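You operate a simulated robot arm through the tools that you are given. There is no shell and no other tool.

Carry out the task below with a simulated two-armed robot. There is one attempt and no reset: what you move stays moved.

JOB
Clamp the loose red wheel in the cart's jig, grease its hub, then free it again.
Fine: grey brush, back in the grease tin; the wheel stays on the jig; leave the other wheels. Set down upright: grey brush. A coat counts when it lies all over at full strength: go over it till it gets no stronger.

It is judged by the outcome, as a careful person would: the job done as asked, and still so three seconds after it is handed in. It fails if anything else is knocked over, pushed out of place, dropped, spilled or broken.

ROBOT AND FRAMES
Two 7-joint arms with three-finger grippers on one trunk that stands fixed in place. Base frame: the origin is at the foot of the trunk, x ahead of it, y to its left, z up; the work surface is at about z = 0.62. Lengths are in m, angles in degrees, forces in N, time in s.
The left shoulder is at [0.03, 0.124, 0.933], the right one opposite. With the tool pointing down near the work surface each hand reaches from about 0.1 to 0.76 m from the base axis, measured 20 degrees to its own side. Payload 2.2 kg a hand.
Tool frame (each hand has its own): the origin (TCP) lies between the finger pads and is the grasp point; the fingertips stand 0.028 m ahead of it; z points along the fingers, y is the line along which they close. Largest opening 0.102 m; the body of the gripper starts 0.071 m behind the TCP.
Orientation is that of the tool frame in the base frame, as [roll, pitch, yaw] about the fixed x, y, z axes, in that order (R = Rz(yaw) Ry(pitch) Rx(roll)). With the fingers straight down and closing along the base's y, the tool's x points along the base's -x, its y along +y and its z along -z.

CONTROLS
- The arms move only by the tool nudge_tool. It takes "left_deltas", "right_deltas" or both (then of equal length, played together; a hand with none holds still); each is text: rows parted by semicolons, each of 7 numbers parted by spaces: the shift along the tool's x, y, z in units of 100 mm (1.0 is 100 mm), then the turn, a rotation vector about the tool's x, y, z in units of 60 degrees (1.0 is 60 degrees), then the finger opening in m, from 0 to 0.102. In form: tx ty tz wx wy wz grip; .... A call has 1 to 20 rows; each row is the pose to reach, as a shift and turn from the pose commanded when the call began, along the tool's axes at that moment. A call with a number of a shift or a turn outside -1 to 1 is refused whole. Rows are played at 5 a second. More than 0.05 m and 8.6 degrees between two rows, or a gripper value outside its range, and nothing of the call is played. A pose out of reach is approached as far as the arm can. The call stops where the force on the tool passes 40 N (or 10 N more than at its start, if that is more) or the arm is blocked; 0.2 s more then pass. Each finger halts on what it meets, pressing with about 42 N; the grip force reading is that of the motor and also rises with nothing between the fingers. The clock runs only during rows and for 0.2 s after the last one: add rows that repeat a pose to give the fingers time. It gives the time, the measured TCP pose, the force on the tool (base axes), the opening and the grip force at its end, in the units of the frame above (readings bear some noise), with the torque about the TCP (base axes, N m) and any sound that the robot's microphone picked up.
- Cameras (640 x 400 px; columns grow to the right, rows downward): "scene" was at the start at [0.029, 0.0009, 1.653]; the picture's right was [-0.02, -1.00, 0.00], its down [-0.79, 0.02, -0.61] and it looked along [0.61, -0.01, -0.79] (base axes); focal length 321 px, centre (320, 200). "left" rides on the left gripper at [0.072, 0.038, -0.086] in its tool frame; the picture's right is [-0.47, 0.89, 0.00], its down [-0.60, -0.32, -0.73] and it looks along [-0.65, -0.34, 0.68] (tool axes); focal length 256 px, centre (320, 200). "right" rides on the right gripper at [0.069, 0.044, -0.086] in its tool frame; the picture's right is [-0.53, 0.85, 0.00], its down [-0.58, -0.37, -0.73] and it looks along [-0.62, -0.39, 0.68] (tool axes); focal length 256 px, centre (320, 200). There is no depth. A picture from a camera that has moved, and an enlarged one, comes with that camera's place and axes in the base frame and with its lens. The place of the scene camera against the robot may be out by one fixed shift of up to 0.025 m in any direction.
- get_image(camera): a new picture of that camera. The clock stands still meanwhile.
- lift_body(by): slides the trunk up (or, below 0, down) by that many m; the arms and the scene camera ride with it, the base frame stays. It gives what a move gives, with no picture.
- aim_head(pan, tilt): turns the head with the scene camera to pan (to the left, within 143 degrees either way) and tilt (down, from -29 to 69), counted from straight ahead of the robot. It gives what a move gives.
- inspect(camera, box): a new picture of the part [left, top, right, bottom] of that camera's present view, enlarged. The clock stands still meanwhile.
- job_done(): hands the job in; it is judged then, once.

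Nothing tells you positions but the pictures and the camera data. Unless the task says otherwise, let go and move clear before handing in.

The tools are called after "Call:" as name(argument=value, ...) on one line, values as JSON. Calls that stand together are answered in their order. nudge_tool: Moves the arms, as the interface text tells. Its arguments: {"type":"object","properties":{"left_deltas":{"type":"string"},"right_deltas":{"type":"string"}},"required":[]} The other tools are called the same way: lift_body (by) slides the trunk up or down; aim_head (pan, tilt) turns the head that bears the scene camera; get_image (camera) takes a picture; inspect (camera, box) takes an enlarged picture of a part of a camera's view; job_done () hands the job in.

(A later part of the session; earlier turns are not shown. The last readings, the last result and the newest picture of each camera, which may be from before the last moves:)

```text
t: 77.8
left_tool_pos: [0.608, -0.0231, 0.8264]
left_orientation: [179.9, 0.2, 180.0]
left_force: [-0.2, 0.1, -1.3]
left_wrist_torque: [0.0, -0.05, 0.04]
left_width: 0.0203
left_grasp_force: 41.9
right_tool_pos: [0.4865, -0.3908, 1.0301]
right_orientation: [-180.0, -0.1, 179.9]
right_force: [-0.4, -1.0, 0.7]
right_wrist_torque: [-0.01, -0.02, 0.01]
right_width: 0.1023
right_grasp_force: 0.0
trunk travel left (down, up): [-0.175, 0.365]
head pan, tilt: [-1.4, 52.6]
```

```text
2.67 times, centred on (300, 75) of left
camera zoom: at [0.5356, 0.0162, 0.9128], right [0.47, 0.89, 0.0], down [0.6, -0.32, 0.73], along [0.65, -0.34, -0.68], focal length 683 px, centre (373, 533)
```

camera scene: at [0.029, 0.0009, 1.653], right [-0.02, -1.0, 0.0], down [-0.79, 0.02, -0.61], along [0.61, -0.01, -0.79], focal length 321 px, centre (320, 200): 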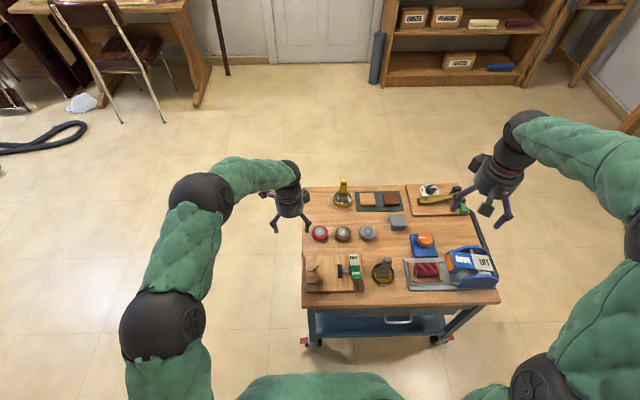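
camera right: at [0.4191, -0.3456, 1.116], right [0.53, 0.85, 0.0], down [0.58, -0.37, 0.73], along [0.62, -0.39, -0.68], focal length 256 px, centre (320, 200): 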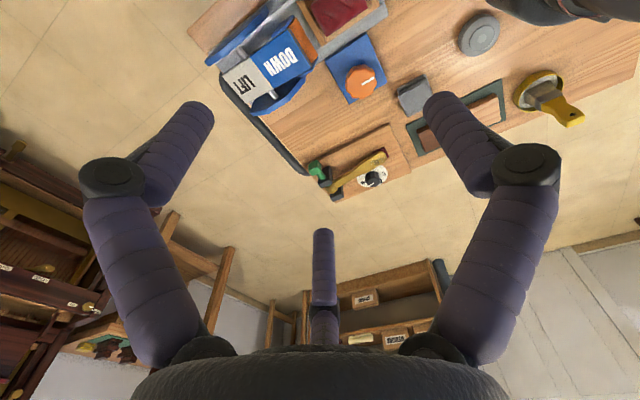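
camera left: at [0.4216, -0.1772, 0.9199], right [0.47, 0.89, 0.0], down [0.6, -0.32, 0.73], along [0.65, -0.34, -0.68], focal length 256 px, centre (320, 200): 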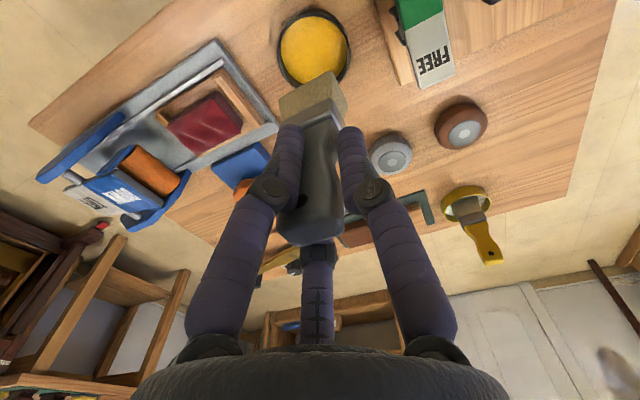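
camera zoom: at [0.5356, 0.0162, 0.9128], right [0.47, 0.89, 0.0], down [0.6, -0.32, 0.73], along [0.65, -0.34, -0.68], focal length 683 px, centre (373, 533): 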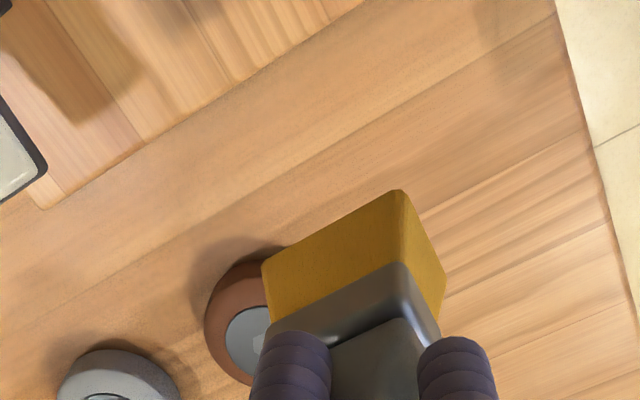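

A translucent, partial coat covers the hub. I go back for more strokes with slightly firmer contact.

Call:
nudge_tool(left_deltas="0.4 0 0.05 0 0 0 0.01; 0.8 0 0.2 0 0 0 0.01; 1 0 0.45 0 0 0 0.01; 1 0 0.7 0 0 0 0.01; 1 0 0.79 0 0 0 0.01; 1 0 0.805 0 0 0 0.01")

Call:
nudge_tool(left_deltas="0.03 0 0 0 0 0 0.01; 0.06 0 0 0 0 0 0.01; 0.09 0 0 0 0 0 0.01; 0.05 0.01 0 0 0 0 0.01; 0.02 0.02 0 0 0 0 0.01; -0.01 0.02 0 0 0 0 0.01; -0.04 0.02 0 0 0 0 0.01; -0.08 0.02 0 0 0 0 0.01; -0.04 0.01 0 0 0 0 0.01; -0.01 0 0 0 0 0 0.01; 0.02 -0.02 0 0 0 0 0.01; 0.05 -0.02 0 0 0 0 0.01; 0.09 -0.02 0 0 0 0 0.01; 0.05 -0.02 0 0 0 0 0.01; 0.02 -0.02 0 0 0 0 0.01; -0.01 -0.01 0 0 0 0 0.01; -0.04 0 0 0 0 0 0.01; -0.08 0 0 0 0 0 0.01; -0.04 0 0 0 0 0 0.01; 0 0 0 0 0 0 0.01")

```text
t: 79.2
left_tool_pos: [0.5095, -0.0207, 0.7467]
left_orientation: [179.9, 0.2, 180.0]
left_force: [-2.4, 0.2, 3.1]
left_wrist_torque: [-0.03, 0.11, -0.02]
left_width: 0.0206
left_grasp_force: 41.9
right_tool_pos: [0.487, -0.3912, 1.0289]
right_orientation: [179.9, -0.1, -179.9]
right_force: [-0.2, -0.2, -0.4]
right_wrist_torque: [0.01, -0.03, 0.03]
right_width: 0.1018
right_grasp_force: 0.1
trunk travel left (down, up): [-0.175, 0.365]
head pan, tilt: [-1.4, 52.6]
```

```text
t: 83.3
left_tool_pos: [0.5099, -0.0217, 0.7451]
left_orientation: [179.9, 0.2, -179.9]
left_force: [1.1, 0.5, 3.4]
left_wrist_torque: [0.03, -0.08, 0.02]
left_width: 0.0204
left_grasp_force: 41.7
right_tool_pos: [0.4873, -0.3902, 1.029]
right_orientation: [180.0, -0.1, 180.0]
right_force: [-0.5, -1.1, 0.5]
right_wrist_torque: [0.02, 0.0, -0.03]
right_width: 0.1016
right_grasp_force: 0.1
trunk travel left (down, up): [-0.175, 0.365]
head pan, tilt: [-1.4, 52.6]
```

Forces stay low and stable. Another set of strokes, covering a little more in both directions.

Call:
nudge_tool(left_deltas="0.03 0 0 0 0 0 0.01; 0.06 0 0 0 0 0 0.01; 0.1 0 0 0 0 0 0.01; 0.06 0.02 0 0 0 0 0.01; 0.02 0.04 0 0 0 0 0.01; -0.02 0.04 0 0 0 0 0.01; -0.06 0.03 0 0 0 0 0.01; -0.1 0.02 0 0 0 0 0.01; -0.06 0 0 0 0 0 0.01; -0.02 -0.02 0 0 0 0 0.01; 0.02 -0.04 0 0 0 0 0.01; 0.06 -0.04 0 0 0 0 0.01; 0.1 -0.03 0 0 0 0 0.01; 0.06 -0.02 0 0 0 0 0.01; 0.02 -0.03 0 0 0 0 0.01; -0.02 -0.02 0 0 0 0 0.01; -0.06 -0.01 0 0 0 0 0.01; -0.1 0 0 0 0 0 0.01; -0.05 0 0 0 0 0 0.01; 0 0 0 0 0 0 0.01")

Call:
nudge_tool(left_deltas="0.03 0 0 0 0 0 0.01; 0.06 0 0 0 0 0 0.01; 0.1 0 0 0 0 0 0.01; 0.06 0.02 0 0 0 0 0.01; 0.02 0.04 0 0 0 0 0.01; -0.02 0.04 0 0 0 0 0.01; -0.06 0.03 0 0 0 0 0.01; -0.1 0.02 0 0 0 0 0.01; -0.06 0 0 0 0 0 0.01; -0.02 -0.02 0 0 0 0 0.01; 0.02 -0.04 0 0 0 0 0.01; 0.06 -0.04 0 0 0 0 0.01; 0.1 -0.03 0 0 0 0 0.01; 0.06 -0.02 0 0 0 0 0.01; 0.02 -0.03 0 0 0 0 0.01; -0.02 -0.02 0 0 0 0 0.01; -0.06 -0.01 0 0 0 0 0.01; -0.1 0 0 0 0 0 0.01; -0.05 0 0 0 0 0 0.01; 0 0 0 0 0 0 0.01")

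Call:
nudge_tool(left_deltas="0 0 -0.1 0 0 0 0.01; 0 0 -0.3 0 0 0 0.01; -0.3 0 -0.5 0 0 0 0.01; -0.6 0 -0.7 0 0 0 0.01; -1 0 -0.8 0 0 0 0.01; -1 0 -0.8 0 0 0 0.01")

Call:
inspect(camera="scene", box=[322, 253, 348, 277])

Call:
get_image(camera="left")

```text
t: 87.5
left_tool_pos: [0.5082, -0.0213, 0.7459]
left_orientation: [179.9, 0.2, 180.0]
left_force: [-0.2, 0.5, 0.0]
left_wrist_torque: [0.02, 0.01, -0.04]
left_width: 0.0201
left_grasp_force: 42.0
right_tool_pos: [0.4878, -0.389, 1.0304]
right_orientation: [-180.0, 0.0, 180.0]
right_force: [-0.7, -0.3, 0.0]
right_wrist_torque: [0.02, 0.0, 0.02]
right_width: 0.1021
right_grasp_force: 0.1
trunk travel left (down, up): [-0.175, 0.365]
head pan, tilt: [-1.4, 52.6]
```

```text
t: 91.8
left_tool_pos: [0.5091, -0.0223, 0.7452]
left_orientation: [180.0, 0.2, 180.0]
left_force: [-0.5, 0.2, 0.5]
left_wrist_torque: [0.01, -0.03, -0.04]
left_width: 0.0204
left_grasp_force: 42.2
right_tool_pos: [0.4861, -0.39, 1.0297]
right_orientation: [-180.0, 0.0, 180.0]
right_force: [-0.1, -0.2, 0.7]
right_wrist_torque: [-0.01, 0.03, 0.0]
right_width: 0.1022
right_grasp_force: 0.2
trunk travel left (down, up): [-0.175, 0.365]
head pan, tilt: [-1.4, 52.6]
```

```text
t: 93.2
left_tool_pos: [0.6086, -0.0199, 0.8266]
left_orientation: [179.8, 0.1, 180.0]
left_force: [0.2, -0.2, -0.3]
left_wrist_torque: [-0.01, -0.01, 0.0]
left_width: 0.0204
left_grasp_force: 41.3
right_tool_pos: [0.4872, -0.3894, 1.0299]
right_orientation: [-179.9, 0.1, 180.0]
right_force: [-0.6, 0.9, -0.2]
right_wrist_torque: [0.0, 0.02, -0.02]
right_width: 0.102
right_grasp_force: 0.1
trunk travel left (down, up): [-0.175, 0.365]
head pan, tilt: [-1.4, 52.6]
```

```text
16.00 times, centred on (335, 265) of scene
camera zoom: at [0.0283, 0.001, 1.6531], right [-0.02, -1.0, 0.0], down [-0.79, 0.02, -0.61], along [0.61, -0.01, -0.79], focal length 5143 px, centre (80, -840)
```

zoom: 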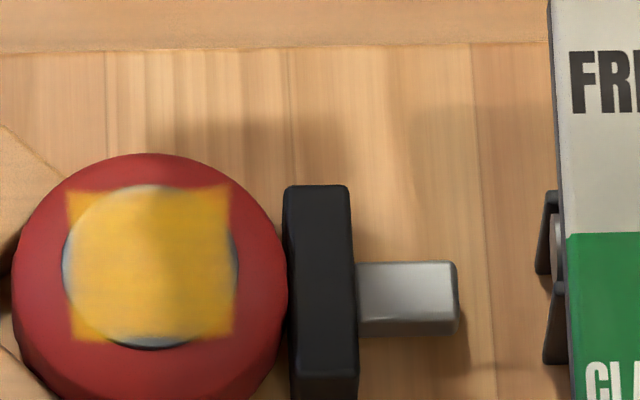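

```text
taken
camera left: at [0.5368, 0.0171, 0.9125], right [0.47, 0.89, 0.0], down [0.6, -0.32, 0.73], along [0.65, -0.34, -0.68], focal length 256 px, centre (320, 200)
```

left: 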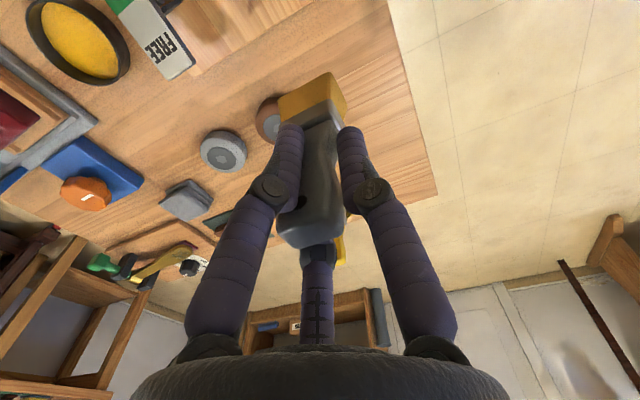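

The coat is now a strong yellow over the hub. I'll go over it again with slightly wider strokes to be sure the edges reach full strength.

Call:
nudge_tool(left_deltas="0.4 0 0.05 0 0 0 0.01; 0.8 0 0.2 0 0 0 0.01; 1 0 0.45 0 0 0 0.01; 1 0 0.7 0 0 0 0.01; 1 0 0.79 0 0 0 0.01; 1 0 0.805 0 0 0 0.01")

Call:
nudge_tool(left_deltas="0.05 0.05 0 0 0 0 0.01; 0.1 0.05 0 0 0 0 0.01; 0.14 0.05 0 0 0 0 0.01; 0.1 0.05 0 0 0 0 0.01; 0.05 0.05 0 0 0 0 0.01; 0 0.05 0 0 0 0 0.01; -0.05 0.05 0 0 0 0 0.01; -0.1 0.05 0 0 0 0 0.01; -0.14 0.03 0 0 0 0 0.01; -0.14 0 0 0 0 0 0.01; -0.1 -0.03 0 0 0 0 0.01; -0.05 -0.05 0 0 0 0 0.01; 0 -0.05 0 0 0 0 0.01; 0.05 -0.05 0 0 0 0 0.01; 0.1 -0.05 0 0 0 0 0.01; 0.14 -0.04 0 0 0 0 0.01; 0.14 0 0 0 0 0 0.01; 0.1 0 0 0 0 0 0.01; 0.05 0 0 0 0 0 0.01; 0 0 0 0 0 0 0.01")

Call:
nudge_tool(left_deltas="-0.05 0.05 0 0 0 0 0.01; -0.1 0.05 0 0 0 0 0.01; -0.14 0.05 0 0 0 0 0.01; -0.14 0 0 0 0 0 0.01; -0.14 -0.05 0 0 0 0 0.01; -0.1 -0.05 0 0 0 0 0.01; -0.05 -0.05 0 0 0 0 0.01; 0 -0.05 0 0 0 0 0.01; 0.05 -0.05 0 0 0 0 0.01; 0.1 -0.05 0 0 0 0 0.01; 0.14 -0.05 0 0 0 0 0.01; 0.14 0 0 0 0 0 0.01; 0.14 0.05 0 0 0 0 0.01; 0.1 0.05 0 0 0 0 0.01; 0.05 0.05 0 0 0 0 0.01; 0 0.05 0 0 0 0 0.01; 0 0 0 0 0 0 0.01; 0 -0.05 0 0 0 0 0.01; 0 0 0 0 0 0 0.01; 0 0 0 0 0 0 0.01")

Call:
nudge_tool(left_deltas="0 0 -0.1 0 0 0 0.01; 0 0 -0.3 0 0 0 0.01; -0.3 0 -0.5 0 0 0 0.01; -0.6 0 -0.7 0 0 0 0.01; -1 0 -0.8 0 0 0 0.01; -1 0 -0.8 0 0 0 0.01")

Call:
inspect(camera="scene", box=[322, 253, 348, 277])

```text
t: 94.5
left_tool_pos: [0.509, -0.0225, 0.7458]
left_orientation: [179.9, 0.3, -179.9]
left_force: [-5.9, 0.6, 10.3]
left_wrist_torque: [0.0, 0.48, -0.02]
left_width: 0.0204
left_grasp_force: 41.5
right_tool_pos: [0.487, -0.3888, 1.0299]
right_orientation: [180.0, 0.0, -179.9]
right_force: [0.1, 0.4, 1.0]
right_wrist_torque: [0.0, 0.02, -0.01]
right_width: 0.102
right_grasp_force: 0.1
trunk travel left (down, up): [-0.175, 0.365]
head pan, tilt: [-1.4, 52.6]
```

```text
t: 98.8
left_tool_pos: [0.5078, -0.0218, 0.745]
left_orientation: [179.8, 0.2, 179.9]
left_force: [-9.2, 1.6, 14.2]
left_wrist_torque: [-0.01, 0.78, -0.1]
left_width: 0.0204
left_grasp_force: 42.1
right_tool_pos: [0.4863, -0.3896, 1.0309]
right_orientation: [180.0, 0.0, 180.0]
right_force: [-2.3, 0.1, 0.3]
right_wrist_torque: [0.0, 0.01, 0.01]
right_width: 0.1022
right_grasp_force: 0.1
trunk travel left (down, up): [-0.175, 0.365]
head pan, tilt: [-1.4, 52.6]
```

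```text
t: 103.0
left_tool_pos: [0.5091, -0.0211, 0.7448]
left_orientation: [179.9, 0.2, 180.0]
left_force: [-0.2, -0.9, -0.1]
left_wrist_torque: [0.03, 0.0, 0.03]
left_width: 0.0201
left_grasp_force: 41.6
right_tool_pos: [0.4884, -0.3897, 1.0288]
right_orientation: [179.9, 0.0, 180.0]
right_force: [-0.4, -0.6, -0.1]
right_wrist_torque: [0.0, -0.01, -0.04]
right_width: 0.1021
right_grasp_force: 0.0
trunk travel left (down, up): [-0.175, 0.365]
head pan, tilt: [-1.4, 52.6]
```

```text
t: 104.3
left_tool_pos: [0.608, -0.0218, 0.8253]
left_orientation: [179.9, 0.2, 179.9]
left_force: [-1.6, 0.5, -0.7]
left_wrist_torque: [-0.01, -0.02, 0.02]
left_width: 0.0202
left_grasp_force: 42.0
right_tool_pos: [0.4865, -0.3891, 1.0301]
right_orientation: [180.0, 0.0, -180.0]
right_force: [-0.3, -0.8, 0.2]
right_wrist_torque: [0.04, 0.0, -0.02]
right_width: 0.1021
right_grasp_force: 0.2
trunk travel left (down, up): [-0.175, 0.365]
head pan, tilt: [-1.4, 52.6]
```

```text
16.00 times, centred on (335, 265) of scene
camera zoom: at [0.0283, 0.001, 1.6531], right [-0.02, -1.0, 0.0], down [-0.79, 0.02, -0.61], along [0.61, -0.01, -0.79], focal length 5143 px, centre (80, -840)
```

zoom: 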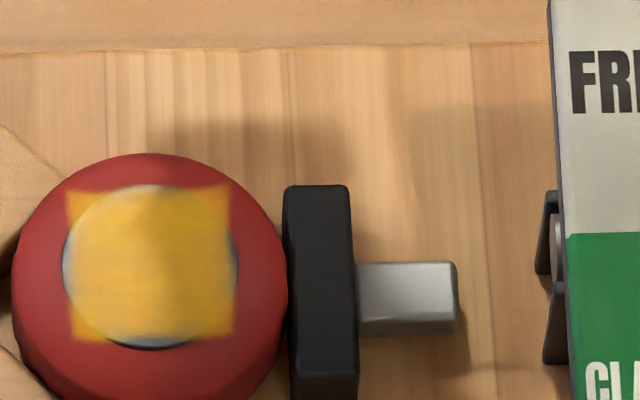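

It looks near saturated. One more full pass to confirm it gets no stronger.

Call:
nudge_tool(left_deltas="0.4 0 0.05 0 0 0 0.01; 0.8 0 0.2 0 0 0 0.01; 1 0 0.45 0 0 0 0.01; 1 0 0.7 0 0 0 0.01; 1 0 0.79 0 0 0 0.01; 1 0 0.805 0 0 0 0.01")

Call:
nudge_tool(left_deltas="0.05 0.05 0 0 0 0 0.01; 0.1 0.05 0 0 0 0 0.01; 0.14 0.05 0 0 0 0 0.01; 0.1 0.05 0 0 0 0 0.01; 0.05 0.05 0 0 0 0 0.01; 0 0.05 0 0 0 0 0.01; -0.05 0.05 0 0 0 0 0.01; -0.1 0.05 0 0 0 0 0.01; -0.14 0.03 0 0 0 0 0.01; -0.14 0 0 0 0 0 0.01; -0.1 -0.03 0 0 0 0 0.01; -0.05 -0.05 0 0 0 0 0.01; 0 -0.05 0 0 0 0 0.01; 0.05 -0.05 0 0 0 0 0.01; 0.1 -0.05 0 0 0 0 0.01; 0.14 -0.04 0 0 0 0 0.01; 0.14 0 0 0 0 0 0.01; 0.1 0 0 0 0 0 0.01; 0.05 0 0 0 0 0 0.01; 0 0 0 0 0 0 0.01")

Call:
nudge_tool(left_deltas="-0.05 0 0 0 0 0 0.01; -0.1 0 0 0 0 0 0.01; -0.14 0 0 0 0 0 0.01; -0.1 0 0 0 0 0 0.01; -0.05 0 0 0 0 0 0.01; 0 0 0 0 0 0 0.01; 0.05 0 0 0 0 0 0.01; 0.1 0 0 0 0 0 0.01; 0.14 0 0 0 0 0 0.01; 0.1 0.02 0 0 0 0 0.01; 0.05 0.04 0 0 0 0 0.01; 0 0.06 0 0 0 0 0.01; 0 0.03 0 0 0 0 0.01; 0 0 0 0 0 0 0.01; 0 -0.03 0 0 0 0 0.01; 0 -0.06 0 0 0 0 0.01; 0 -0.03 0 0 0 0 0.01; 0 0 0 0 0 0 0.01; 0 0 0 0 0 0 0.01")

Call:
nudge_tool(left_deltas="0 0 -0.1 0 0 0 0.01; 0 0 -0.3 0 0 0 0.01; -0.3 0 -0.5 0 0 0 0.01; -0.6 0 -0.7 0 0 0 0.01; -1 0 -0.8 0 0 0 0.01; -1 0 -0.8 0 0 0 0.01")

Call:
inspect(camera="scene", box=[322, 253, 348, 277])

Call:
inspect(camera="scene", box=[290, 200, 410, 300])

```text
t: 105.8
left_tool_pos: [0.5081, -0.021, 0.7453]
left_orientation: [180.0, 0.2, -180.0]
left_force: [-4.4, 1.9, 9.5]
left_wrist_torque: [0.14, 0.34, -0.05]
left_width: 0.0202
left_grasp_force: 42.1
right_tool_pos: [0.4869, -0.3888, 1.0302]
right_orientation: [180.0, 0.0, -180.0]
right_force: [0.0, 0.2, 0.5]
right_wrist_torque: [0.04, -0.02, -0.02]
right_width: 0.102
right_grasp_force: 0.0
trunk travel left (down, up): [-0.175, 0.365]
head pan, tilt: [-1.4, 52.6]
```

```text
t: 110.0
left_tool_pos: [0.508, -0.0194, 0.7457]
left_orientation: [179.8, 0.1, 179.9]
left_force: [-11.1, 0.6, 15.7]
left_wrist_torque: [0.04, 0.95, -0.08]
left_width: 0.0203
left_grasp_force: 41.8
right_tool_pos: [0.4847, -0.3905, 1.0307]
right_orientation: [180.0, 0.0, 179.9]
right_force: [0.3, -0.4, 0.2]
right_wrist_torque: [0.02, 0.0, -0.03]
right_width: 0.102
right_grasp_force: 0.2
trunk travel left (down, up): [-0.175, 0.365]
head pan, tilt: [-1.4, 52.6]
```

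```text
t: 114.0
left_tool_pos: [0.5092, -0.0218, 0.7452]
left_orientation: [179.8, 0.2, -180.0]
left_force: [0.0, -0.1, 0.2]
left_wrist_torque: [-0.04, 0.03, -0.01]
left_width: 0.0201
left_grasp_force: 41.6
right_tool_pos: [0.4869, -0.3894, 1.0296]
right_orientation: [179.9, 0.0, -179.9]
right_force: [0.9, 0.6, -1.2]
right_wrist_torque: [0.01, 0.02, -0.03]
right_width: 0.1019
right_grasp_force: 0.1
trunk travel left (down, up): [-0.175, 0.365]
head pan, tilt: [-1.4, 52.6]
```

```text
t: 115.3
left_tool_pos: [0.6096, -0.0219, 0.8256]
left_orientation: [-180.0, 0.2, -179.9]
left_force: [0.2, 0.5, -0.9]
left_wrist_torque: [-0.03, 0.0, 0.01]
left_width: 0.0202
left_grasp_force: 42.0
right_tool_pos: [0.4867, -0.3896, 1.0302]
right_orientation: [179.9, -0.1, -179.9]
right_force: [0.4, -0.1, -0.9]
right_wrist_torque: [0.02, -0.05, 0.01]
right_width: 0.102
right_grasp_force: 0.1
trunk travel left (down, up): [-0.175, 0.365]
head pan, tilt: [-1.4, 52.6]
```

```text
16.00 times, centred on (335, 265) of scene
camera zoom: at [0.0283, 0.001, 1.6531], right [-0.02, -1.0, 0.0], down [-0.79, 0.02, -0.61], along [0.61, -0.01, -0.79], focal length 5143 px, centre (80, -840)
```

zoom: 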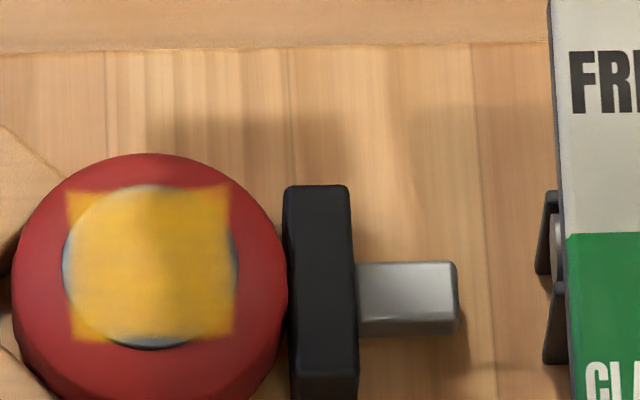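

```text
4.00 times, centred on (350, 250) of scene
camera zoom: at [0.0283, 0.001, 1.6531], right [-0.02, -1.0, 0.0], down [-0.79, 0.02, -0.61], along [0.61, -0.01, -0.79], focal length 1286 px, centre (200, 0)
```

zoom: 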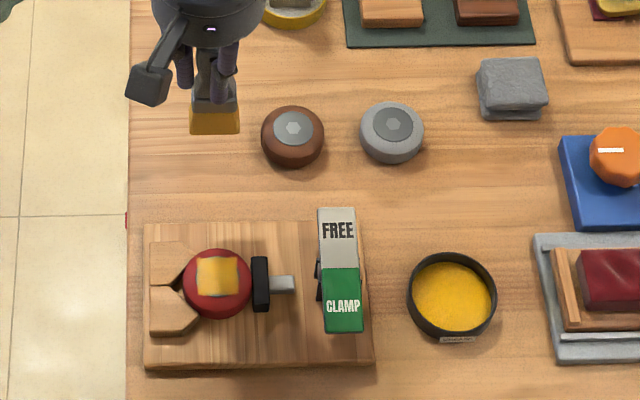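

The last two views are identical, so the coat looks saturated. I'll look closely with the wrist camera too.

Call:
nudge_tool(left_deltas="0.3 0 -0.1 0 0 0 0.01; 0.5 0 -0.1 0 0 0 0.01; 0.58 0 -0.1 0 0 0 0.01; 0.58 0 -0.1 0 0 0 0.01")

Call:
inspect(camera="left", box=[250, 0, 350, 70])

Call:
inspect(camera="left", box=[220, 0, 420, 130])

```text
t: 116.3
left_tool_pos: [0.552, -0.0206, 0.8345]
left_orientation: [179.9, 0.2, -179.9]
left_force: [-0.5, -0.2, -0.1]
left_wrist_torque: [0.0, -0.02, 0.0]
left_width: 0.0201
left_grasp_force: 41.9
right_tool_pos: [0.4866, -0.389, 1.0296]
right_orientation: [-180.0, 0.0, -179.9]
right_force: [-0.4, -0.1, -0.5]
right_wrist_torque: [0.03, 0.0, 0.0]
right_width: 0.1021
right_grasp_force: 0.1
trunk travel left (down, up): [-0.175, 0.365]
head pan, tilt: [-1.4, 52.6]
```

```text
5.71 times, centred on (300, 35) of left
camera zoom: at [0.4787, 0.0174, 0.9207], right [0.47, 0.89, 0.0], down [0.6, -0.32, 0.73], along [0.65, -0.34, -0.68], focal length 1463 px, centre (434, 1143)
```

zoom: 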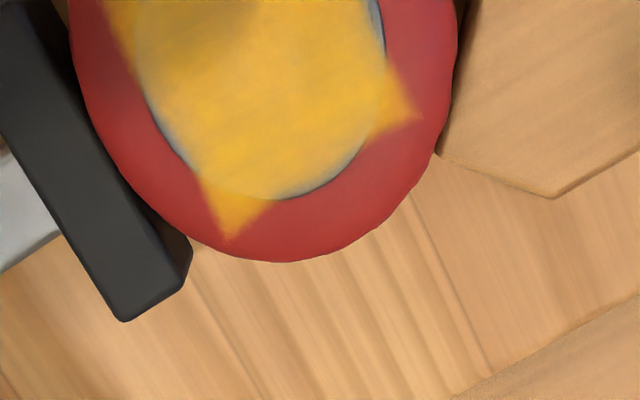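

```text
3.08 times, centred on (320, 65) of left
camera zoom: at [0.4787, 0.0174, 0.9207], right [0.47, 0.89, 0.0], down [0.6, -0.32, 0.73], along [0.65, -0.34, -0.68], focal length 788 px, centre (320, 615)
```

zoom: 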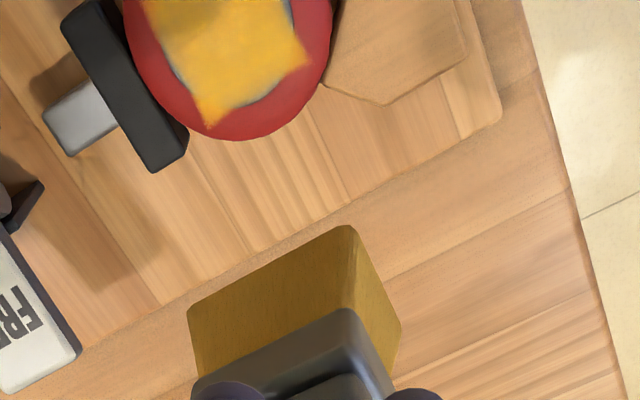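

Coverage looks full. The bristles look a little duller, so to be certain I'll re-dip once and make one more pass to see whether it gets any stronger.

Call:
nudge_tool(left_deltas="0.08 -0.25 0 0 0 0 0.01; 0.15 -0.5 0 0 0 0 0.01; 0.22 -0.75 0 0 0 0 0.01; 0.3 -1 0 0 0 0 0.01; 0.3 -1 0 0 0 0 0.01")

Call:
nudge_tool(left_deltas="0.08 -0.25 0 0 0 0 0.01; 0.15 -0.5 0 0 0 0 0.01; 0.22 -0.75 0 0 0 0 0.01; 0.254 -0.97 0 0 0 0 0.01; 0.254 -0.97 0 0 0 0 0.01")

Call:
inspect(camera="left", box=[220, 0, 420, 130])

```text
t: 117.5
left_tool_pos: [0.5217, -0.1224, 0.8332]
left_orientation: [179.9, 0.2, 180.0]
left_force: [0.2, -0.1, -1.9]
left_wrist_torque: [-0.02, 0.01, 0.0]
left_width: 0.0203
left_grasp_force: 41.5
right_tool_pos: [0.4879, -0.39, 1.0302]
right_orientation: [-180.0, 0.0, 179.9]
right_force: [0.4, 0.1, 0.9]
right_wrist_torque: [0.03, 0.04, -0.04]
right_width: 0.1018
right_grasp_force: 0.0
trunk travel left (down, up): [-0.175, 0.365]
head pan, tilt: [-1.4, 52.6]
```

```text
t: 118.8
left_tool_pos: [0.4949, -0.2191, 0.8336]
left_orientation: [179.9, 0.2, -180.0]
left_force: [1.0, -0.5, -1.0]
left_wrist_torque: [0.02, 0.0, -0.03]
left_width: 0.0204
left_grasp_force: 42.3
right_tool_pos: [0.4874, -0.3913, 1.0297]
right_orientation: [180.0, 0.0, 180.0]
right_force: [0.7, 0.1, -0.1]
right_wrist_torque: [-0.02, -0.01, 0.0]
right_width: 0.1022
right_grasp_force: 0.1
trunk travel left (down, up): [-0.175, 0.365]
head pan, tilt: [-1.4, 52.6]
```

```text
3.08 times, centred on (320, 65) of left
camera zoom: at [0.4227, -0.1799, 0.9198], right [0.47, 0.89, 0.0], down [0.6, -0.32, 0.73], along [0.65, -0.34, -0.68], focal length 788 px, centre (320, 615)
```

zoom: 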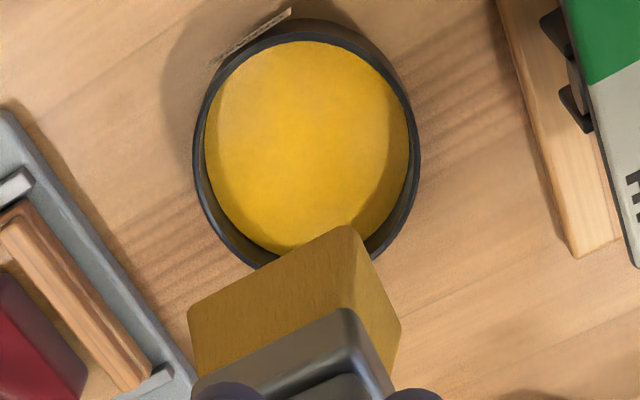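

The bristles did fade a bit, so re-dipping is right. Lowering into the tin again.

Call:
nudge_tool(left_deltas="0 0.015 0.3 0 0 0 0.01; 0 0.015 0.6 0 0 0 0.01; 0 0.015 0.85 0 0 0 0.01; 0 0.015 1 0 0 0 0.01; 0 0.015 1 0 0 0 0.01")

Call:
nudge_tool(left_deltas="0 0 0.05 0 0 0 0.01; 0 0 0.1 0 0 0 0.01; 0 0 0.15 0 0 0 0.01; 0 0 0.19 0 0 0 0.01; 0 0 0.21 0 0 0 0.01; 0 0 0.22 0 0 0 0.01; 0 0 0.22 0 0 0 0.01")

Call:
inspect(camera="left", box=[220, 0, 420, 130])

```text
t: 120.0
left_tool_pos: [0.4957, -0.216, 0.7341]
left_orientation: [179.8, 0.3, 180.0]
left_force: [0.0, 0.8, -1.6]
left_wrist_torque: [0.02, 0.03, -0.04]
left_width: 0.0204
left_grasp_force: 41.9
right_tool_pos: [0.4872, -0.3903, 1.0303]
right_orientation: [-180.0, 0.0, -179.9]
right_force: [0.2, 0.5, -0.2]
right_wrist_torque: [-0.01, 0.0, -0.05]
right_width: 0.102
right_grasp_force: 0.0
trunk travel left (down, up): [-0.175, 0.365]
head pan, tilt: [-1.4, 52.6]
```

```text
t: 121.5
left_tool_pos: [0.4965, -0.217, 0.7118]
left_orientation: [179.9, 0.1, 180.0]
left_force: [-1.1, -0.2, -1.3]
left_wrist_torque: [0.0, 0.0, 0.01]
left_width: 0.0202
left_grasp_force: 42.7
right_tool_pos: [0.4872, -0.3903, 1.0301]
right_orientation: [179.9, 0.0, 180.0]
right_force: [0.6, 0.3, 0.6]
right_wrist_torque: [0.02, -0.01, 0.01]
right_width: 0.1019
right_grasp_force: 0.2
trunk travel left (down, up): [-0.175, 0.365]
head pan, tilt: [-1.4, 52.6]
```

```text
3.08 times, centred on (320, 65) of left
camera zoom: at [0.4236, -0.1785, 0.7981], right [0.47, 0.89, 0.0], down [0.6, -0.32, 0.73], along [0.65, -0.34, -0.68], focal length 788 px, centre (320, 615)
```

zoom: 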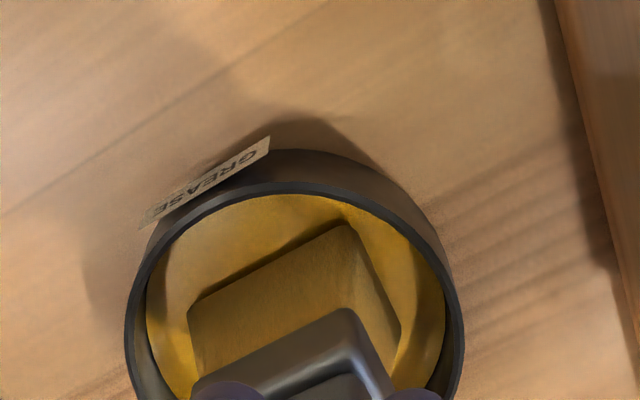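

Call:
nudge_tool(left_deltas="0 0 0.01 0 0 0 0.01; 0 0 0.02 0 0 0 0.01; 0.02 0 0.02 0 0 0 0.01; -0.02 0 0.02 0 0 0 0.01; 0 0.02 0.02 0 0 0 0.01; 0 -0.02 0.02 0 0 0 0.01; 0 0 0.02 0 0 0 0.01; 0 0 0.02 0 0 0 0.01")

Call:
inspect(camera="left", box=[220, 0, 420, 130])

```text
t: 123.3
left_tool_pos: [0.4959, -0.2182, 0.7106]
left_orientation: [180.0, 0.3, 180.0]
left_force: [1.2, -0.3, 18.0]
left_wrist_torque: [0.19, -0.01, -0.02]
left_width: 0.0204
left_grasp_force: 41.9
right_tool_pos: [0.4856, -0.3904, 1.0289]
right_orientation: [179.9, 0.0, 180.0]
right_force: [-0.2, -0.3, 0.0]
right_wrist_torque: [0.0, -0.02, 0.05]
right_width: 0.1021
right_grasp_force: 0.1
trunk travel left (down, up): [-0.175, 0.365]
head pan, tilt: [-1.4, 52.6]
```

```text
3.08 times, centred on (320, 65) of left
camera zoom: at [0.4239, -0.1784, 0.7976], right [0.47, 0.89, 0.0], down [0.6, -0.32, 0.74], along [0.65, -0.34, -0.68], focal length 788 px, centre (320, 615)
```

zoom: 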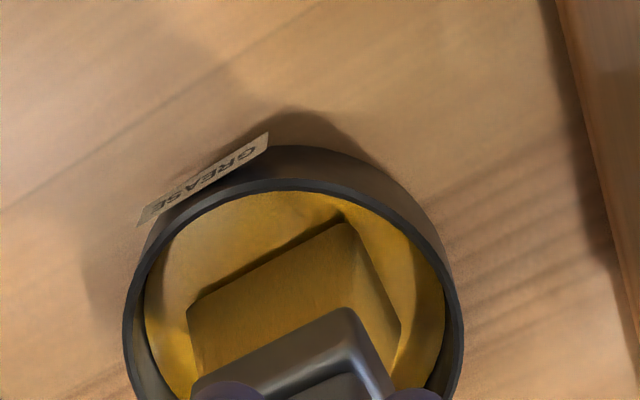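

Loaded again. Back to the hub for the last pass.

Call:
nudge_tool(left_deltas="0 0 -0.1 0 0 0 0.01; 0 0 -0.3 0 0 0 0.01; 0 0 -0.6 0 0 0 0.01; 0 0 -0.9 0 0 0 0.01; 0 0 -1 0 0 0 0.01; 0 0 -1 0 0 0 0.01")

Call:
nudge_tool(left_deltas="-0.04 0.25 0 0 0 0 0.01; -0.08 0.5 0 0 0 0 0.01; -0.12 0.75 0 0 0 0 0.01; -0.14 1 0 0 0 0 0.01; -0.14 1 0 0 0 0 0.01")

Call:
nudge_tool(left_deltas="0 0.25 0 0 0 0 0.01; 0 0.5 0 0 0 0 0.01; 0 0.75 0 0 0 0 0.01; 0 0.96 0 0 0 0 0.01; 0 0.96 0 0 0 0 0.01")

Call:
inspect(camera="left", box=[220, 0, 460, 150])

```text
t: 124.8
left_tool_pos: [0.4954, -0.2172, 0.8098]
left_orientation: [179.7, 0.3, 179.9]
left_force: [0.3, 0.0, -1.3]
left_wrist_torque: [0.01, 0.01, -0.02]
left_width: 0.0204
left_grasp_force: 42.4
right_tool_pos: [0.4866, -0.3897, 1.0285]
right_orientation: [179.9, -0.1, -179.9]
right_force: [0.8, -0.7, -1.0]
right_wrist_torque: [-0.02, -0.03, 0.01]
right_width: 0.1022
right_grasp_force: 0.1
trunk travel left (down, up): [-0.175, 0.365]
head pan, tilt: [-1.4, 52.6]
```

```text
t: 126.0
left_tool_pos: [0.5103, -0.1169, 0.8112]
left_orientation: [179.8, 0.2, 180.0]
left_force: [-0.9, 0.0, -0.8]
left_wrist_torque: [0.01, -0.02, -0.02]
left_width: 0.0204
left_grasp_force: 42.3
right_tool_pos: [0.4869, -0.3892, 1.0305]
right_orientation: [179.9, 0.0, 179.9]
right_force: [0.3, -0.2, 0.4]
right_wrist_torque: [-0.01, -0.02, 0.0]
right_width: 0.102
right_grasp_force: 0.1
trunk travel left (down, up): [-0.175, 0.365]
head pan, tilt: [-1.4, 52.6]
```

```text
t: 127.2
left_tool_pos: [0.5091, -0.0205, 0.8106]
left_orientation: [180.0, 0.2, 179.9]
left_force: [0.4, -0.1, -0.5]
left_wrist_torque: [-0.01, 0.02, -0.02]
left_width: 0.0203
left_grasp_force: 41.9
right_tool_pos: [0.4873, -0.3889, 1.029]
right_orientation: [179.9, 0.0, -179.9]
right_force: [-0.5, -0.1, 0.0]
right_wrist_torque: [-0.02, 0.0, 0.03]
right_width: 0.1022
right_grasp_force: 0.0
trunk travel left (down, up): [-0.175, 0.365]
head pan, tilt: [-1.4, 52.6]
```

```text
2.67 times, centred on (340, 75) of left
camera zoom: at [0.4363, 0.0178, 0.896], right [0.47, 0.89, 0.0], down [0.6, -0.32, 0.73], along [0.65, -0.34, -0.68], focal length 683 px, centre (267, 533)
```

zoom: 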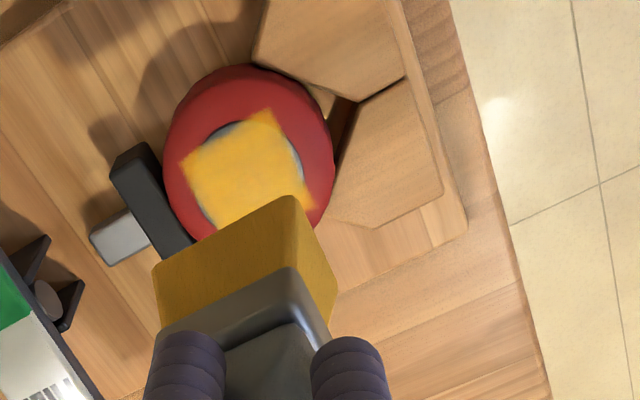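

The coat already shows bright yellow across the hub. Final pass with the fresh load.

Call:
nudge_tool(left_deltas="0 0 0.3 0 0 0 0.01; 0 0 0.55 0 0 0 0.01; 0 0 0.62 0 0 0 0.01; 0 0 0.64 0 0 0 0.01; 0 0 0.64 0 0 0 0.01")

Call:
nudge_tool(left_deltas="0 0 0.008 0 0 0 0.01; 0 0 0.008 0 0 0 0.01")

```text
t: 128.3
left_tool_pos: [0.5094, -0.021, 0.7468]
left_orientation: [179.8, 0.1, -180.0]
left_force: [0.0, 0.1, -1.2]
left_wrist_torque: [0.05, 0.01, 0.0]
left_width: 0.02
left_grasp_force: 42.5
right_tool_pos: [0.4875, -0.3893, 1.0295]
right_orientation: [-179.9, 0.0, 180.0]
right_force: [-0.1, -0.1, 0.0]
right_wrist_torque: [-0.02, -0.02, 0.01]
right_width: 0.1017
right_grasp_force: 0.0
trunk travel left (down, up): [-0.175, 0.365]
head pan, tilt: [-1.4, 52.6]
```

```text
t: 128.9
left_tool_pos: [0.5091, -0.0214, 0.7466]
left_orientation: [179.9, 0.2, -179.9]
left_force: [0.3, 0.5, -1.7]
left_wrist_torque: [0.01, 0.06, -0.02]
left_width: 0.0201
left_grasp_force: 41.9
right_tool_pos: [0.4878, -0.3893, 1.0299]
right_orientation: [-179.9, 0.0, -180.0]
right_force: [0.4, 0.6, 0.1]
right_wrist_torque: [-0.01, 0.03, 0.01]
right_width: 0.1021
right_grasp_force: 0.0
trunk travel left (down, up): [-0.175, 0.365]
head pan, tilt: [-1.4, 52.6]
```

Call:
nudge_tool(left_deltas="0 0 0.006 0 0 0 0.01; 0 0 0.012 0 0 0 0.01; 0 0 0.012 0 0 0 0.01")

```text
t: 129.8
left_tool_pos: [0.5092, -0.0209, 0.7446]
left_orientation: [179.8, 0.2, 180.0]
left_force: [-0.7, -0.1, -1.0]
left_wrist_torque: [0.02, 0.01, -0.02]
left_width: 0.0203
left_grasp_force: 41.9
right_tool_pos: [0.4872, -0.3894, 1.0298]
right_orientation: [180.0, 0.0, 180.0]
right_force: [-0.1, -0.4, -0.4]
right_wrist_torque: [-0.01, 0.0, -0.02]
right_width: 0.1021
right_grasp_force: 0.0
trunk travel left (down, up): [-0.175, 0.365]
head pan, tilt: [-1.4, 52.6]
```

Call:
nudge_tool(left_deltas="0 0 0.006 0 0 0 0.01; 0 0 0.012 0 0 0 0.01; 0 0 0.012 0 0 0 0.01")

```text
t: 130.6
left_tool_pos: [0.5082, -0.0203, 0.7454]
left_orientation: [179.9, 0.3, 179.9]
left_force: [-3.5, 1.9, 11.0]
left_wrist_torque: [0.01, 0.25, 0.0]
left_width: 0.0203
left_grasp_force: 42.2
right_tool_pos: [0.488, -0.3901, 1.0293]
right_orientation: [-179.9, 0.0, 179.9]
right_force: [0.2, -0.2, 0.8]
right_wrist_torque: [0.01, 0.0, -0.01]
right_width: 0.1019
right_grasp_force: 0.1
trunk travel left (down, up): [-0.175, 0.365]
head pan, tilt: [-1.4, 52.6]
```

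Contact again (about 12 N). I ease off slightly and stroke.

Call:
nudge_tool(left_deltas="0 0 -0.005 0 0 0 0.01; 0.05 0.03 -0.005 0 0 0 0.01; 0.1 0.03 -0.005 0 0 0 0.01; 0.13 0.03 -0.005 0 0 0 0.01; 0.09 0.03 -0.005 0 0 0 0.01; 0.05 0.03 -0.005 0 0 0 0.01; 0 0.03 -0.005 0 0 0 0.01; -0.05 0.03 -0.005 0 0 0 0.01; -0.1 0.03 -0.005 0 0 0 0.01; -0.13 0 -0.005 0 0 0 0.01; -0.1 -0.03 -0.005 0 0 0 0.01; -0.05 -0.04 -0.005 0 0 0 0.01; 0 -0.04 -0.005 0 0 0 0.01; 0.05 -0.04 -0.005 0 0 0 0.01; 0.1 -0.04 -0.005 0 0 0 0.01; 0.13 -0.02 -0.005 0 0 0 0.01; 0.1 0 -0.005 0 0 0 0.01; 0.05 0 -0.005 0 0 0 0.01; 0 0 -0.005 0 0 0 0.01; 0 0 -0.005 0 0 0 0.01")

Call:
nudge_tool(left_deltas="-0.05 0.03 0 0 0 0 0.01; -0.1 0.03 0 0 0 0 0.01; -0.13 0 0 0 0 0 0.01; -0.1 -0.03 0 0 0 0 0.01; -0.05 -0.04 0 0 0 0 0.01; 0 -0.04 0 0 0 0 0.01; 0.05 -0.04 0 0 0 0 0.01; 0.1 -0.04 0 0 0 0 0.01; 0.13 0 0 0 0 0 0.01; 0.1 0.03 0 0 0 0 0.01; 0.05 0.04 0 0 0 0 0.01; 0 0.04 0 0 0 0 0.01; -0.05 0.03 0 0 0 0 0.01; -0.1 0.02 0 0 0 0 0.01; -0.05 0 0 0 0 0 0.01; 0 0 0 0 0 0 0.01; 0.05 0 0 0 0 0 0.01; 0.1 0 0 0 0 0 0.01; 0.05 0 0 0 0 0 0.01; 0 0 0 0 0 0 0.01")

Call:
nudge_tool(left_deltas="0 0 -0.1 0 0 0 0.01; 0 0 -0.3 0 0 0 0.01; -0.3 0 -0.5 0 0 0 0.01; -0.6 0 -0.7 0 0 0 0.01; -1 0 -0.8 0 0 0 0.01; -1 0 -0.8 0 0 0 0.01")

Call:
inspect(camera="scene", box=[322, 253, 348, 277])

```text
t: 134.8
left_tool_pos: [0.5092, -0.0204, 0.7437]
left_orientation: [179.8, 0.2, 180.0]
left_force: [-7.2, 0.2, 11.1]
left_wrist_torque: [-0.04, 0.62, -0.07]
left_width: 0.0205
left_grasp_force: 42.1
right_tool_pos: [0.4873, -0.39, 1.0308]
right_orientation: [-179.9, 0.1, 180.0]
right_force: [0.4, 0.6, 0.2]
right_wrist_torque: [-0.02, -0.02, -0.01]
right_width: 0.102
right_grasp_force: 0.1
trunk travel left (down, up): [-0.175, 0.365]
head pan, tilt: [-1.4, 52.6]
```

```text
t: 138.9
left_tool_pos: [0.5092, -0.0208, 0.7438]
left_orientation: [179.9, 0.1, 180.0]
left_force: [-7.0, -0.6, 9.8]
left_wrist_torque: [-0.09, 0.54, -0.03]
left_width: 0.0203
left_grasp_force: 41.9
right_tool_pos: [0.4871, -0.3892, 1.0299]
right_orientation: [179.9, 0.0, 180.0]
right_force: [0.3, -0.6, 0.0]
right_wrist_torque: [0.02, 0.01, 0.0]
right_width: 0.102
right_grasp_force: 0.1
trunk travel left (down, up): [-0.175, 0.365]
head pan, tilt: [-1.4, 52.6]
```

```text
t: 140.3
left_tool_pos: [0.609, -0.0197, 0.8234]
left_orientation: [179.9, 0.2, -179.9]
left_force: [0.3, -0.1, -1.1]
left_wrist_torque: [0.03, 0.01, 0.01]
left_width: 0.0203
left_grasp_force: 41.8
right_tool_pos: [0.487, -0.3892, 1.03]
right_orientation: [180.0, -0.1, 180.0]
right_force: [0.1, -0.1, 0.6]
right_wrist_torque: [-0.02, 0.02, -0.01]
right_width: 0.102
right_grasp_force: 0.1
trunk travel left (down, up): [-0.175, 0.365]
head pan, tilt: [-1.4, 52.6]
```

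```text
16.00 times, centred on (335, 265) of scene
camera zoom: at [0.0283, 0.001, 1.6531], right [-0.02, -1.0, 0.0], down [-0.79, 0.02, -0.61], along [0.61, -0.01, -0.79], focal length 5143 px, centre (80, -840)
```

zoom: 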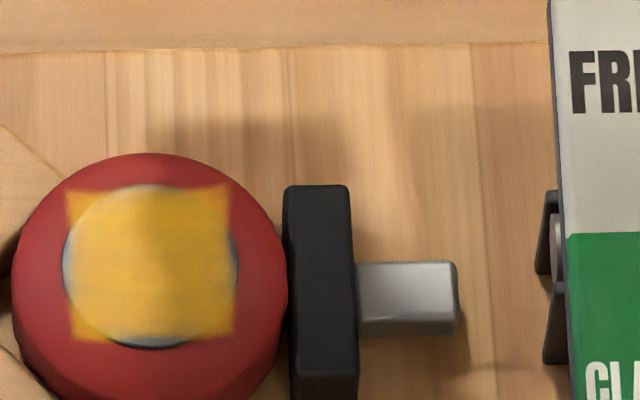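

The coat is unchanged by the fresh load, so it is at full strength. Now returning the brush to the grease tin.

Call:
nudge_tool(left_deltas="0.15 -0.25 0 0 0 0 0.01; 0.3 -0.5 0 0 0 0 0.01; 0.45 -0.75 0 0 0 0 0.01; 0.6 -1 0 0 0 0 0.01; 0.6 -1 0 0 0 0 0.01")

Call:
nudge_tool(left_deltas="0.15 -0.25 0 0 0 0 0.01; 0.3 -0.5 0 0 0 0 0.01; 0.45 -0.75 0 0 0 0 0.01; 0.54 -0.964 0 0 0 0 0.01; 0.54 -0.964 0 0 0 0 0.01")

Call:
inspect(camera="left", box=[220, 0, 420, 130])

Call:
inspect(camera="scene", box=[350, 220, 430, 300])

```text
t: 141.6
left_tool_pos: [0.549, -0.1197, 0.8244]
left_orientation: [179.9, 0.3, -180.0]
left_force: [-0.1, -0.5, -1.3]
left_wrist_torque: [0.0, 0.01, 0.01]
left_width: 0.0204
left_grasp_force: 42.3
right_tool_pos: [0.4883, -0.389, 1.0307]
right_orientation: [180.0, 0.1, -180.0]
right_force: [0.2, -0.4, -0.3]
right_wrist_torque: [0.0, 0.01, 0.0]
right_width: 0.1022
right_grasp_force: 0.0
trunk travel left (down, up): [-0.175, 0.365]
head pan, tilt: [-1.4, 52.6]
```

```text
t: 142.8
left_tool_pos: [0.4951, -0.2174, 0.8236]
left_orientation: [179.9, 0.2, -179.9]
left_force: [-0.1, 1.3, -0.9]
left_wrist_torque: [-0.03, 0.01, -0.03]
left_width: 0.0205
left_grasp_force: 42.5
right_tool_pos: [0.4881, -0.3887, 1.0297]
right_orientation: [180.0, -0.1, -180.0]
right_force: [-0.1, -0.2, 0.3]
right_wrist_torque: [0.01, -0.04, 0.0]
right_width: 0.1019
right_grasp_force: 0.1
trunk travel left (down, up): [-0.175, 0.365]
head pan, tilt: [-1.4, 52.6]
```

```text
3.08 times, centred on (320, 65) of left
camera zoom: at [0.4224, -0.1789, 0.9095], right [0.46, 0.89, 0.0], down [0.6, -0.32, 0.73], along [0.65, -0.34, -0.68], focal length 788 px, centre (320, 615)
```

zoom: 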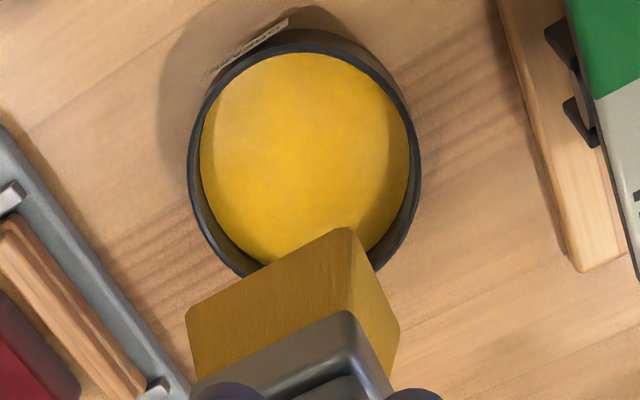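

```text
5.00 times, centred on (390, 260) of scene
camera zoom: at [0.0291, 0.001, 1.653], right [-0.02, -1.0, 0.0], down [-0.79, 0.02, -0.61], along [0.61, -0.01, -0.79], focal length 1607 px, centre (-30, -100)
```

zoom: 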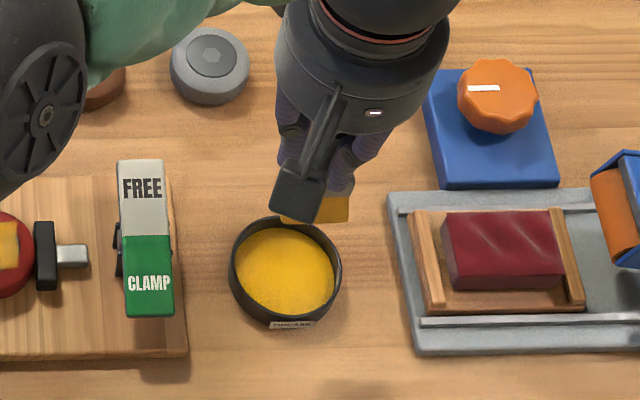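

Bristles are centred over the tin. Lowering.

Call:
nudge_tool(left_deltas="0 0.005 0.3 0 0 0 0.01; 0 0.005 0.6 0 0 0 0.01; 0 0.005 0.85 0 0 0 0.01; 0 0.005 1 0 0 0 0.01; 0 0.005 1 0 0 0 0.01")

Call:
nudge_tool(left_deltas="0 0 0.05 0 0 0 0.01; 0 0 0.09 0 0 0 0.01; 0 0 0.11 0 0 0 0.01; 0 0 0.12 0 0 0 0.01; 0 0 0.12 0 0 0 0.01")

```text
t: 143.9
left_tool_pos: [0.4966, -0.2169, 0.7237]
left_orientation: [180.0, 0.2, 179.9]
left_force: [-0.1, 0.9, -0.9]
left_wrist_torque: [-0.04, 0.0, 0.01]
left_width: 0.0203
left_grasp_force: 41.8
right_tool_pos: [0.4878, -0.3908, 1.0299]
right_orientation: [-179.9, 0.0, -180.0]
right_force: [0.3, 0.2, 0.2]
right_wrist_torque: [-0.02, 0.02, 0.03]
right_width: 0.1021
right_grasp_force: 0.0
trunk travel left (down, up): [-0.175, 0.365]
head pan, tilt: [-1.4, 52.6]
```

```text
t: 145.2
left_tool_pos: [0.4959, -0.2166, 0.7117]
left_orientation: [179.9, 0.2, -180.0]
left_force: [0.0, 0.0, -0.9]
left_wrist_torque: [-0.01, 0.02, -0.03]
left_width: 0.0203
left_grasp_force: 41.3
right_tool_pos: [0.4864, -0.3897, 1.0287]
right_orientation: [179.9, -0.1, -180.0]
right_force: [-0.4, 0.2, 0.5]
right_wrist_torque: [0.0, -0.02, 0.0]
right_width: 0.1019
right_grasp_force: 0.0
trunk travel left (down, up): [-0.175, 0.365]
head pan, tilt: [-1.4, 52.6]
```

Call:
nudge_tool(left_deltas="0 0 0.006 0 0 0 0.01; 0 0 0.012 0 0 0 0.01; 0 0 0.012 0 0 0 0.01")

Call:
nudge_tool(left_deltas="0 0 0.005 0 0 0 0.01; 0 0 0.005 0 0 0 0.01")

```text
t: 145.9
left_tool_pos: [0.4963, -0.2166, 0.7109]
left_orientation: [180.0, 0.3, 180.0]
left_force: [-0.1, -0.2, 3.5]
left_wrist_torque: [0.05, 0.1, 0.0]
left_width: 0.0201
left_grasp_force: 41.9
right_tool_pos: [0.4868, -0.3898, 1.0308]
right_orientation: [-180.0, 0.1, 180.0]
right_force: [0.4, 0.1, 0.5]
right_wrist_torque: [-0.03, 0.02, 0.0]
right_width: 0.1022
right_grasp_force: 0.1
trunk travel left (down, up): [-0.175, 0.365]
head pan, tilt: [-1.4, 52.6]
```

```text
t: 146.6
left_tool_pos: [0.4952, -0.2164, 0.7101]
left_orientation: [179.9, 0.4, 180.0]
left_force: [0.5, 0.7, 8.8]
left_wrist_torque: [0.22, 0.09, 0.02]
left_width: 0.0203
left_grasp_force: 42.2
right_tool_pos: [0.4871, -0.3888, 1.0303]
right_orientation: [179.9, 0.0, 180.0]
right_force: [-0.1, -0.3, 0.0]
right_wrist_torque: [-0.01, -0.01, 0.03]
right_width: 0.1021
right_grasp_force: 0.1
trunk travel left (down, up): [-0.175, 0.365]
head pan, tilt: [-1.4, 52.6]
```

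The brush stands on the tin floor. I release slowly.

Call:
nudge_tool(left_deltas="0 0 -0.005 0 0 0 0.016; 0 0 -0.005 0 0 0 0.02; 0 0 -0.005 0 0 0 0.022; 0 0 -0.005 0 0 0 0.025; 0 0 -0.005 0 0 0 0.03; 0 0 -0.005 0 0 0 0.04; 0 0 -0.005 0 0 0 0.055; 0 0 -0.005 0 0 0 0.07; 0 0 -0.005 0 0 0 0.07")

Call:
get_image(camera="left")

Call:
inspect(camera="scene", box=[350, 220, 430, 300])

```text
t: 148.6
left_tool_pos: [0.4961, -0.2165, 0.7101]
left_orientation: [179.9, 0.2, -180.0]
left_force: [-0.4, -0.8, -0.1]
left_wrist_torque: [0.02, 0.0, 0.01]
left_width: 0.07
left_grasp_force: 0.1
right_tool_pos: [0.4885, -0.3892, 1.0294]
right_orientation: [180.0, 0.0, 179.9]
right_force: [0.3, 0.6, -0.7]
right_wrist_torque: [-0.01, -0.02, -0.01]
right_width: 0.102
right_grasp_force: 0.1
trunk travel left (down, up): [-0.175, 0.365]
head pan, tilt: [-1.4, 52.6]
```

```text
taken
camera left: at [0.4233, -0.1781, 0.7966], right [0.47, 0.89, 0.0], down [0.6, -0.32, 0.73], along [0.65, -0.34, -0.68], focal length 256 px, centre (320, 200)
```

left: 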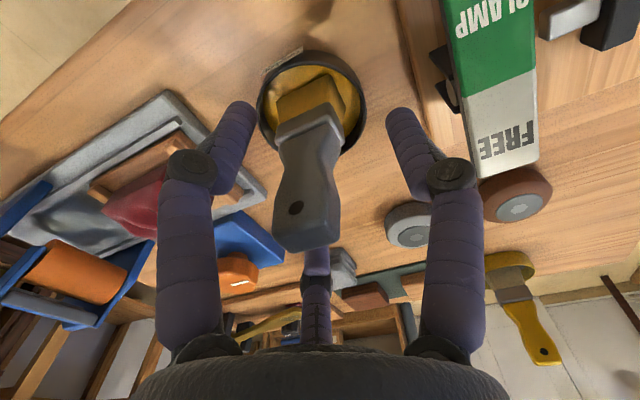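

```text
5.00 times, centred on (390, 260) of scene
camera zoom: at [0.029, 0.0008, 1.653], right [-0.02, -1.0, 0.0], down [-0.79, 0.02, -0.61], along [0.61, -0.01, -0.79], focal length 1607 px, centre (-30, -100)
```

zoom: 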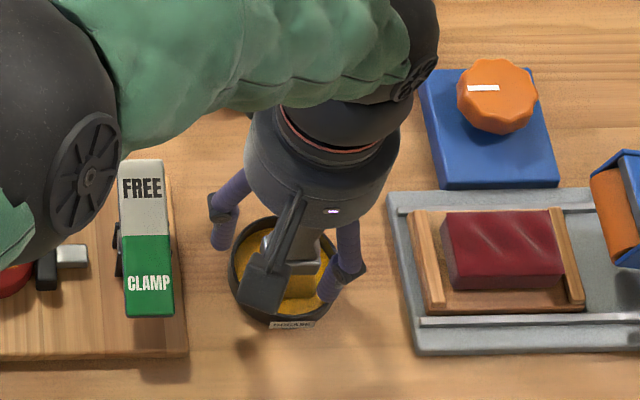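

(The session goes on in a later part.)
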